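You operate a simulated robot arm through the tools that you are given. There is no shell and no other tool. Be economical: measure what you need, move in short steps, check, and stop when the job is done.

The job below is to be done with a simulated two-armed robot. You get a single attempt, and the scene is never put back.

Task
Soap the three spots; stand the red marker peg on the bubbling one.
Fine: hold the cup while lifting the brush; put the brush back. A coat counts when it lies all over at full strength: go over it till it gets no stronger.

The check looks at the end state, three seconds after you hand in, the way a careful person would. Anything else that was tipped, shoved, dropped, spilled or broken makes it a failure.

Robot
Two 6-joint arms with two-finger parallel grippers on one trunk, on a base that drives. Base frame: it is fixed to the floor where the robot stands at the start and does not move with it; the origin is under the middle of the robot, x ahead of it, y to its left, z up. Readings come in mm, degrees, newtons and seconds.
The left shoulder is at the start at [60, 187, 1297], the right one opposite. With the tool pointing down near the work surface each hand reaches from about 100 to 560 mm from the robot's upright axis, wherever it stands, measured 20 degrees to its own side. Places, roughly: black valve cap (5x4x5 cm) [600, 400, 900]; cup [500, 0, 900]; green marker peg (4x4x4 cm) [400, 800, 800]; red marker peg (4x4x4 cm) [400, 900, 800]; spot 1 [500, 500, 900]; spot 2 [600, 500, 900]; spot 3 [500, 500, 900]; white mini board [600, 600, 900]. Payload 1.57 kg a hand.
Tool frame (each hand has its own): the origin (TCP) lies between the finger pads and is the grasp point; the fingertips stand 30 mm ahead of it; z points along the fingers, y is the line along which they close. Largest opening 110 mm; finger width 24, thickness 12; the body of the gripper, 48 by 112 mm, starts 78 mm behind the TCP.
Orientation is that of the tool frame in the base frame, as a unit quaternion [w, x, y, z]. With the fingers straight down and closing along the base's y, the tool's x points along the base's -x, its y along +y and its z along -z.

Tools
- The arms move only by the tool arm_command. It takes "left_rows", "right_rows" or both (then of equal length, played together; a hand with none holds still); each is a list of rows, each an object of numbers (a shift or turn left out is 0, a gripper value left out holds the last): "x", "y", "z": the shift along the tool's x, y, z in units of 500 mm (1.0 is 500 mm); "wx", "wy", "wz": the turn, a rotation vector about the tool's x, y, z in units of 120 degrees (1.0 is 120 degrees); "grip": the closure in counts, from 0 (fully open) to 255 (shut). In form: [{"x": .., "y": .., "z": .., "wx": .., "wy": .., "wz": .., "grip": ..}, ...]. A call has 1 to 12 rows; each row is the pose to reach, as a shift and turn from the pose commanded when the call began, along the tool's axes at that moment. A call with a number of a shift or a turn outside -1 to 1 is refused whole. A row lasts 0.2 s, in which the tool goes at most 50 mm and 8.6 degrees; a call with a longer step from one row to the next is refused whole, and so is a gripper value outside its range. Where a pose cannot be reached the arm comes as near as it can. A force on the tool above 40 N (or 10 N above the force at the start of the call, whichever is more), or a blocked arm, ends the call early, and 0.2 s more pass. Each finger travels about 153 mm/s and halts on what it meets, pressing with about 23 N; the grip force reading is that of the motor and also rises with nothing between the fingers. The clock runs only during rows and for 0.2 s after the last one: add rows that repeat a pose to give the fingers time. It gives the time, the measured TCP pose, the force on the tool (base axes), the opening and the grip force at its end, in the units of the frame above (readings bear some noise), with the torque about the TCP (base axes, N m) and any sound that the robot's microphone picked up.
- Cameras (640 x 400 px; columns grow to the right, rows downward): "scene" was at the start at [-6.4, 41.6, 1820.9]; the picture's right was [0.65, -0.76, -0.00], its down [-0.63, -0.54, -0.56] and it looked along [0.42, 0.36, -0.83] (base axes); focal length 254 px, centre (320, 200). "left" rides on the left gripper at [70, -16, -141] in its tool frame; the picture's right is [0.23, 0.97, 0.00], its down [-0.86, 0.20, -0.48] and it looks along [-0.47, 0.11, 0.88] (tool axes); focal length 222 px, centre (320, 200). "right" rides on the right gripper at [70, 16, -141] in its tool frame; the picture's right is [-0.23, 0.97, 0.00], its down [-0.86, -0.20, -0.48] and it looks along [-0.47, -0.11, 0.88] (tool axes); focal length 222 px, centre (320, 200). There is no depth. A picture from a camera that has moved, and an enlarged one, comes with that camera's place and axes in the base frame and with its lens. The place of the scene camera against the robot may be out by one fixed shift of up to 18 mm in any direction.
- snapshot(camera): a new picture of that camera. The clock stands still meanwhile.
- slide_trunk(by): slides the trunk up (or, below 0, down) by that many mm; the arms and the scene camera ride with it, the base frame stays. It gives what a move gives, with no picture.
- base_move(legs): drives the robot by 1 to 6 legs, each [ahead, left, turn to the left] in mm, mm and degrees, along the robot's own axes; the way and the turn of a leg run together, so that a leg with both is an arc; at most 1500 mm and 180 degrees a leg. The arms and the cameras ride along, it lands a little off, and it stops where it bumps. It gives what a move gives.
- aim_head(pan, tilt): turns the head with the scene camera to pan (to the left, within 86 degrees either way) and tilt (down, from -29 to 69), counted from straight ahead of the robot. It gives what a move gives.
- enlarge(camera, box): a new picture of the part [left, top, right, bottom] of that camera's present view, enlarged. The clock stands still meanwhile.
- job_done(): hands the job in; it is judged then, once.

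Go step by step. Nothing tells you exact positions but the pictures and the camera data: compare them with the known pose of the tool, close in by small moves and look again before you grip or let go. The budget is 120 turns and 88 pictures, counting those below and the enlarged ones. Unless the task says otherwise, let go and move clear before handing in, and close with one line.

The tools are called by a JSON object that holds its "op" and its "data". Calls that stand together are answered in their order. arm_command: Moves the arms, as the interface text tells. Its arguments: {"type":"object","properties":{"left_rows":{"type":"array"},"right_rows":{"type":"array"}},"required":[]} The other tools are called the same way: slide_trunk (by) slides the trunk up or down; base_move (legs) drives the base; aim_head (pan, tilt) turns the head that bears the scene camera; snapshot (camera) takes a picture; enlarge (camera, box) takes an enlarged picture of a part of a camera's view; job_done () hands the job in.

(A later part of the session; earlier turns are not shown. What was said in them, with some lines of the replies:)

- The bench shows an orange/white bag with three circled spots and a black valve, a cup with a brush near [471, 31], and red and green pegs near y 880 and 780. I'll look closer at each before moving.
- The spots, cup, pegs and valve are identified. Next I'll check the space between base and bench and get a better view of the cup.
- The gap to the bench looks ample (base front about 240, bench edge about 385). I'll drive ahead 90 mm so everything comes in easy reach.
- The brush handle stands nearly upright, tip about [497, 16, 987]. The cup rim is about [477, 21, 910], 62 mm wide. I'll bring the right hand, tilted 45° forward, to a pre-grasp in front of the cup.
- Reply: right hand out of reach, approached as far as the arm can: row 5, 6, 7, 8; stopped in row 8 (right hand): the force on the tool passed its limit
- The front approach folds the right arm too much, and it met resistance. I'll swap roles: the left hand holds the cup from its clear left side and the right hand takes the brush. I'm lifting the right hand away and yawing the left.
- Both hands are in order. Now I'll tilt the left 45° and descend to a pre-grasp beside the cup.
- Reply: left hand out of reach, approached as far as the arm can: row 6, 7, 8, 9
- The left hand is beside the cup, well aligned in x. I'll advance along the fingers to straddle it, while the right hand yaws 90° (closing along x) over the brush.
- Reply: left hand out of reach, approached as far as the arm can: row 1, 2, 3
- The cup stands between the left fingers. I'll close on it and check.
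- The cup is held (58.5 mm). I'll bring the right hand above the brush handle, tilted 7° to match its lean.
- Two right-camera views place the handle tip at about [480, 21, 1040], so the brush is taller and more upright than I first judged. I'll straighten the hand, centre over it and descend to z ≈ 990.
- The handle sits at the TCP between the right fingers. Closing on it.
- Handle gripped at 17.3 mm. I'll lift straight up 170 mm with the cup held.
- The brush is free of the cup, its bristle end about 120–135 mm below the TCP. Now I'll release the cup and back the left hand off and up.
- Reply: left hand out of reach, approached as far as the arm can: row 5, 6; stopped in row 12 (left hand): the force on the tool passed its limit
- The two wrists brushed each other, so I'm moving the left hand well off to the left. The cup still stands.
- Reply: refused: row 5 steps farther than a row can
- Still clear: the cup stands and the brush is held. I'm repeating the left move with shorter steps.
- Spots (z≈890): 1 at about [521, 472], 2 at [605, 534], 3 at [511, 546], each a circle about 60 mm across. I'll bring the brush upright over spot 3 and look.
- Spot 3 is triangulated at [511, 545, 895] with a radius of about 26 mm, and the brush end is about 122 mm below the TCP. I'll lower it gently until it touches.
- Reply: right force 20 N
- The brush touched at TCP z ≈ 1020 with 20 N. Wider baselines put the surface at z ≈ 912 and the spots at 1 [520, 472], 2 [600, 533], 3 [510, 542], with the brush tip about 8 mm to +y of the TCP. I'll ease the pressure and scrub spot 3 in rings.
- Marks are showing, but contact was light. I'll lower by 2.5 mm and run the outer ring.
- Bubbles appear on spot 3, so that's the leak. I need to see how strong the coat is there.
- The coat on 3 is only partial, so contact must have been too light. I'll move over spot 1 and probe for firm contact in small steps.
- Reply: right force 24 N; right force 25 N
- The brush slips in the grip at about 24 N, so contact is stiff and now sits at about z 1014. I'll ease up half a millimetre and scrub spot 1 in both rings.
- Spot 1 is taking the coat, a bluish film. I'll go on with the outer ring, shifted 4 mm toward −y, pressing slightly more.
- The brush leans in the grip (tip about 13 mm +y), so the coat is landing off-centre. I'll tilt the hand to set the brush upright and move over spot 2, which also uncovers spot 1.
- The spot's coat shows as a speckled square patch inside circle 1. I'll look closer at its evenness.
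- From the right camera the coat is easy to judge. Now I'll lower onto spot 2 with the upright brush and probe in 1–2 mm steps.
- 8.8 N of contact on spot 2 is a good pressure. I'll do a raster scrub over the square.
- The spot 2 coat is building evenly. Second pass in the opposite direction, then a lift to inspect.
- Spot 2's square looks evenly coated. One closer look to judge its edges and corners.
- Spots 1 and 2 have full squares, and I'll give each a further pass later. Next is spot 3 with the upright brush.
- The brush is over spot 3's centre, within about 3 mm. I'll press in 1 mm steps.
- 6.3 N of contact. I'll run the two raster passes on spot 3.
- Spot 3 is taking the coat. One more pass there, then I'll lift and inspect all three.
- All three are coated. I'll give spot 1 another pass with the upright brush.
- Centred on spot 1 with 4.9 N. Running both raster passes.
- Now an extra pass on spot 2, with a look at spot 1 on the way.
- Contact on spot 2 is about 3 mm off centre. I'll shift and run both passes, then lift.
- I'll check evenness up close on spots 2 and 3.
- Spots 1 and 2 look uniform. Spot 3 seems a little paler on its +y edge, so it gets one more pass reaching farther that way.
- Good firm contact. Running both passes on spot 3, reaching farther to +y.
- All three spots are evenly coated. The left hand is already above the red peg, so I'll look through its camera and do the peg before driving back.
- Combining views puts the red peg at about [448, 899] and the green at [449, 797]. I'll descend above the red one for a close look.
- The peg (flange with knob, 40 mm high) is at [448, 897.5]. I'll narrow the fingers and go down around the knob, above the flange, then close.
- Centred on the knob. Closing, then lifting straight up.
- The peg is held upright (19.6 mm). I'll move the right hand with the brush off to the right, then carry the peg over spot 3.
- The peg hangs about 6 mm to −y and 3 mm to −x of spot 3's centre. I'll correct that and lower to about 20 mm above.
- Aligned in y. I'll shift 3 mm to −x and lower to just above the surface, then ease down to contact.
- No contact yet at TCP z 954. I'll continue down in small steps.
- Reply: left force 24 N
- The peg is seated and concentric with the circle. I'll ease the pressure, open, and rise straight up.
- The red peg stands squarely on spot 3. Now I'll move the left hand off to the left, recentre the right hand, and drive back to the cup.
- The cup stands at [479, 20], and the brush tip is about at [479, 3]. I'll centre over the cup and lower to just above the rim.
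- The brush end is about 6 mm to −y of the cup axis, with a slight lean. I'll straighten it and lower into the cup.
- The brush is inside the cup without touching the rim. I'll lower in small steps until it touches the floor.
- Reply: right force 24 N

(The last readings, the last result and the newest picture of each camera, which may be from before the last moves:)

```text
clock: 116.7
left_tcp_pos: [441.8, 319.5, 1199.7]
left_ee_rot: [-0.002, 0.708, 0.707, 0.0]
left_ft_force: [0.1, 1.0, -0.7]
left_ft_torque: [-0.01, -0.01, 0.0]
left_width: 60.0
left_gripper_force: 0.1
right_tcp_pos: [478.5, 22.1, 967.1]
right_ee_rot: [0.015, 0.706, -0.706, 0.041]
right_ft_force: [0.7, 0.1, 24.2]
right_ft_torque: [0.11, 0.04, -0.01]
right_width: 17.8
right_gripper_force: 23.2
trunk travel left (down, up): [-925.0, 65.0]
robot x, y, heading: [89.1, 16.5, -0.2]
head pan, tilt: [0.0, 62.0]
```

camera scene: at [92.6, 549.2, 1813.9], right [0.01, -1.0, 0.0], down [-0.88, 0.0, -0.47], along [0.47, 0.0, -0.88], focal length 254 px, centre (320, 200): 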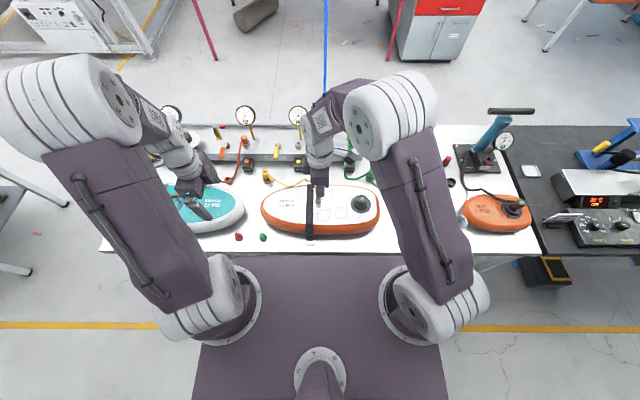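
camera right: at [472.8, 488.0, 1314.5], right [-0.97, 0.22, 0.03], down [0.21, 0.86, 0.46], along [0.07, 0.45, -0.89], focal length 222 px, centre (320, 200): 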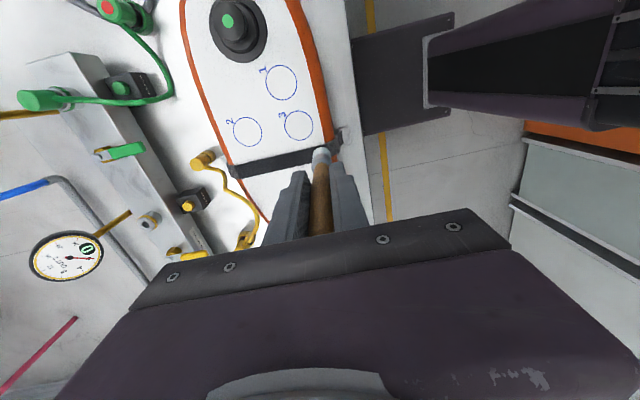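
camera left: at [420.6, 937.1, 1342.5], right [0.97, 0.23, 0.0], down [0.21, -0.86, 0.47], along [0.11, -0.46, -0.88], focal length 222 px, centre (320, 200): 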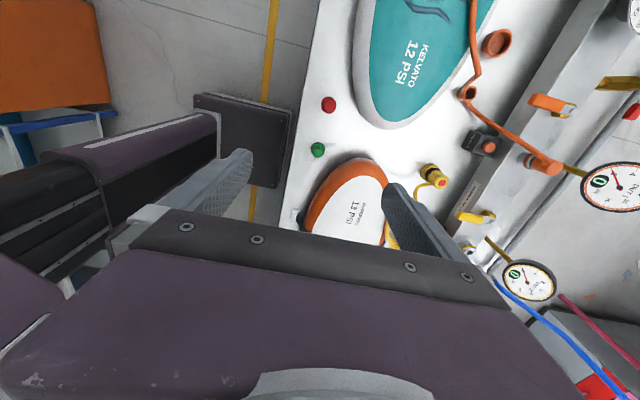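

The brush bottomed out at 24 N. I'll relax, open slowly, and look before lifting away.

{"op": "arm_command", "data": {"right_rows": [{"z": -0.003, "grip": 255}, {"z": -0.004, "grip": 220}, {"z": -0.004, "grip": 205}, {"z": -0.004, "grip": 180}, {"z": -0.004, "grip": 140}, {"z": -0.004, "grip": 80}, {"z": -0.004, "grip": 0}, {"z": -0.004, "grip": 0}]}}

{"op": "enlarge", "data": {"camera": "right", "box": [220, 60, 420, 220]}}

{"op": "enlarge", "data": {"camera": "scene", "box": [290, 180, 350, 240]}}

```text
clock: 118.5
left_tcp_pos: [444.4, 319.7, 1199.5]
left_ee_rot: [-0.004, 0.708, 0.707, -0.001]
left_ft_force: [-0.3, -0.5, 0.5]
left_ft_torque: [-0.01, 0.01, 0.0]
left_width: 59.9
left_gripper_force: 0.1
right_tcp_pos: [477.4, 22.1, 967.1]
right_ee_rot: [-0.018, -0.706, 0.707, -0.041]
right_ft_force: [-0.6, -0.6, -0.3]
right_ft_torque: [0.01, 0.0, 0.02]
right_width: 110.1
right_gripper_force: 0.0
trunk travel left (down, up): [-925.0, 65.0]
robot x, y, heading: [88.0, 21.3, -0.1]
head pan, tilt: [0.0, 62.0]
```

```text
2.50 times, centred on (320, 140) of right
camera zoom: at [456.8, -36.0, 1113.2], right [-0.97, 0.23, -0.05], down [0.19, 0.89, 0.41], along [0.14, 0.39, -0.91], focal length 555 px, centre (320, 350)
```

zoom: 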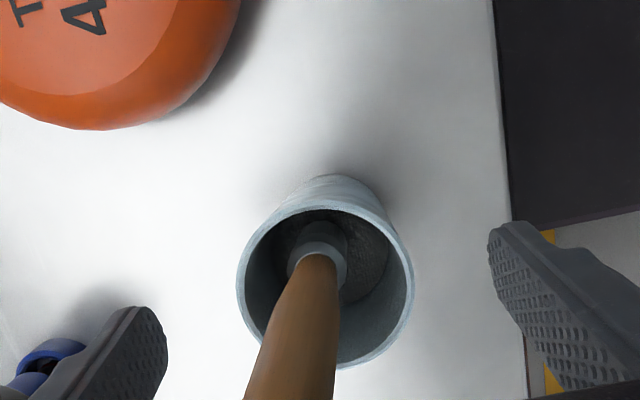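

```text
6.67 times, centred on (320, 210) of scene
camera zoom: at [93.6, 14.5, 1813.9], right [0.0, -1.0, 0.0], down [-0.88, 0.0, -0.47], along [0.47, 0.0, -0.88], focal length 1691 px, centre (320, 133)
```

zoom: 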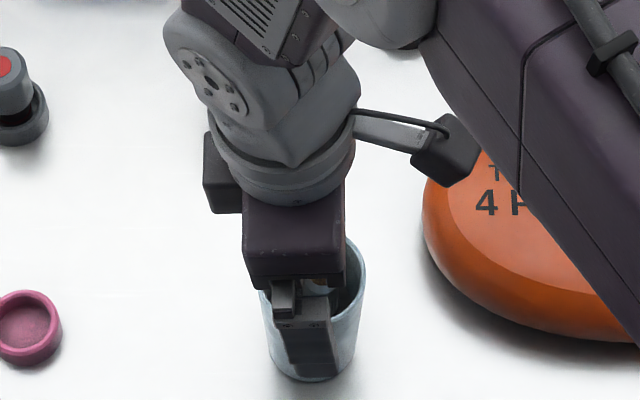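

The brush is free and stands in the cup, still between the open fingers. I'll rise straight up and check that it stays put.

{"op": "arm_command", "data": {"right_rows": [{"x": 0.004, "y": -0.0015, "z": -0.05}, {"x": 0.0085, "y": -0.003, "z": -0.1}, {"x": 0.017, "y": -0.006, "z": -0.2}, {"x": 0.017, "y": -0.006, "z": -0.2}, {"x": 0.025, "y": -0.0093, "z": -0.298}, {"x": 0.034, "y": -0.012, "z": -0.39}, {"x": 0.034, "y": -0.012, "z": -0.39}]}}

{"op": "enlarge", "data": {"camera": "right", "box": [220, 60, 420, 220]}}

```text
refused: row 3 steps farther than a row can; nothing moved
```

```text
2.50 times, centred on (320, 140) of right
camera zoom: at [456.8, -36.0, 1113.2], right [-0.97, 0.23, -0.05], down [0.19, 0.89, 0.41], along [0.14, 0.39, -0.91], focal length 555 px, centre (320, 350)
```

zoom: 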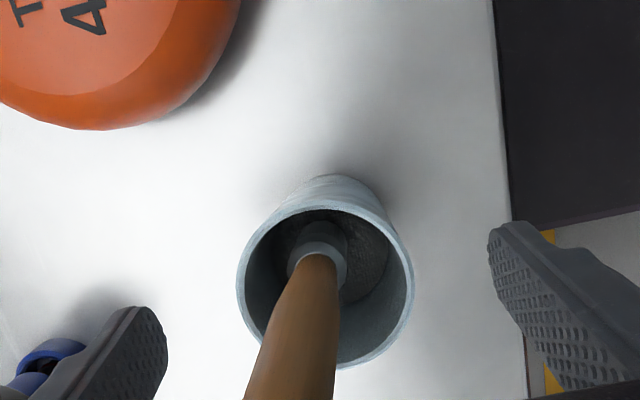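

A row step was just too long. I'm repeating with shorter steps.

{"op": "arm_command", "data": {"right_rows": [{"x": 0.004, "y": -0.0015, "z": -0.05}, {"x": 0.0085, "y": -0.003, "z": -0.1}, {"x": 0.0125, "y": -0.0045, "z": -0.15}, {"x": 0.017, "y": -0.006, "z": -0.2}, {"x": 0.021, "y": -0.0075, "z": -0.25}, {"x": 0.025, "y": -0.0093, "z": -0.298}, {"x": 0.03, "y": -0.011, "z": -0.345}, {"x": 0.034, "y": -0.012, "z": -0.39}]}}

{"op": "enlarge", "data": {"camera": "right", "box": [220, 60, 420, 220]}}

{"op": "enlarge", "data": {"camera": "scene", "box": [270, 150, 370, 240]}}

```text
clock: 120.3
left_tcp_pos: [442.9, 319.5, 1199.8]
left_ee_rot: [-0.003, 0.707, 0.707, -0.001]
left_ft_force: [-0.1, -1.4, 0.2]
left_ft_torque: [0.02, 0.0, 0.0]
left_width: 60.0
left_gripper_force: 0.0
right_tcp_pos: [477.7, 22.0, 1162.4]
right_ee_rot: [-0.019, -0.705, 0.707, -0.042]
right_ft_force: [-0.4, -0.5, -0.3]
right_ft_torque: [0.02, -0.02, -0.02]
right_width: 110.1
right_gripper_force: 0.0
trunk travel left (down, up): [-925.0, 65.0]
robot x, y, heading: [86.8, 17.9, -0.3]
head pan, tilt: [0.0, 62.0]
```

```text
2.50 times, centred on (320, 140) of right
camera zoom: at [456.3, -36.9, 1308.8], right [-0.97, 0.23, -0.05], down [0.19, 0.89, 0.41], along [0.14, 0.39, -0.91], focal length 555 px, centre (320, 350)
```

zoom: 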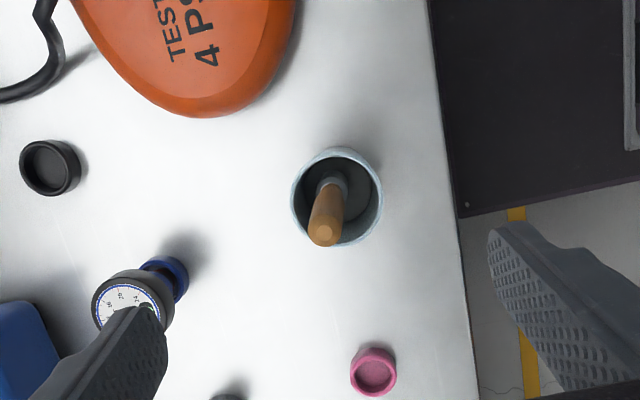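

```text
4.44 times, centred on (320, 195) of scene
camera zoom: at [92.8, 14.2, 1813.9], right [0.0, -1.0, 0.0], down [-0.88, 0.0, -0.47], along [0.47, 0.0, -0.88], focal length 1127 px, centre (320, 222)
```

zoom: 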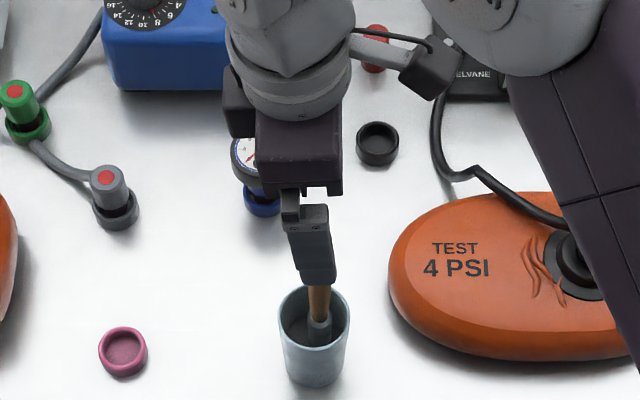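

The brush is back, standing in the upright cup. A last look at the peg and spots from the head camera.

{"op": "aim_head", "data": {"pan": 45, "tilt": 52}}

{"op": "snapshot", "data": {"camera": "scene"}}

```text
clock: 121.4
left_tcp_pos: [444.1, 320.5, 1200.0]
left_ee_rot: [-0.003, 0.707, 0.707, 0.001]
left_ft_force: [-0.5, 0.1, -0.5]
left_ft_torque: [0.0, 0.01, 0.03]
left_width: 60.0
left_gripper_force: 0.0
right_tcp_pos: [479.5, 21.8, 1162.2]
right_ee_rot: [0.018, 0.707, -0.706, 0.041]
right_ft_force: [-0.4, -0.5, -0.8]
right_ft_torque: [0.02, 0.01, 0.01]
right_width: 109.8
right_gripper_force: 0.1
trunk travel left (down, up): [-925.0, 65.0]
robot x, y, heading: [92.4, 19.9, 0.1]
head pan, tilt: [45.0, 52.0]
```

```text
6 pictures are left
camera scene: at [82.6, 67.5, 1826.1], right [0.71, -0.71, 0.0], down [-0.56, -0.56, -0.62], along [0.44, 0.43, -0.79], focal length 254 px, centre (320, 200)
```

scene: 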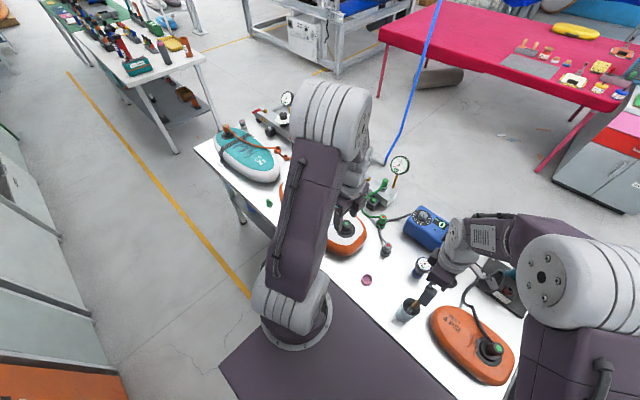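

The left arm blocks this view. When I let go of the peg it stood concentric on spot 3, and nothing has been near it since. Both hands are clear and the brush stands in its cup, so I'm handing in.

{"op": "job_done", "data": {}}

```text
The job is handed in.
```

I soaped all three spots until the coat looked even, stood the red peg on spot 3, the one that bubbled, and put the brush back in its upright cup. In the last look the left arm hid the peg; it stood straight when I let go.
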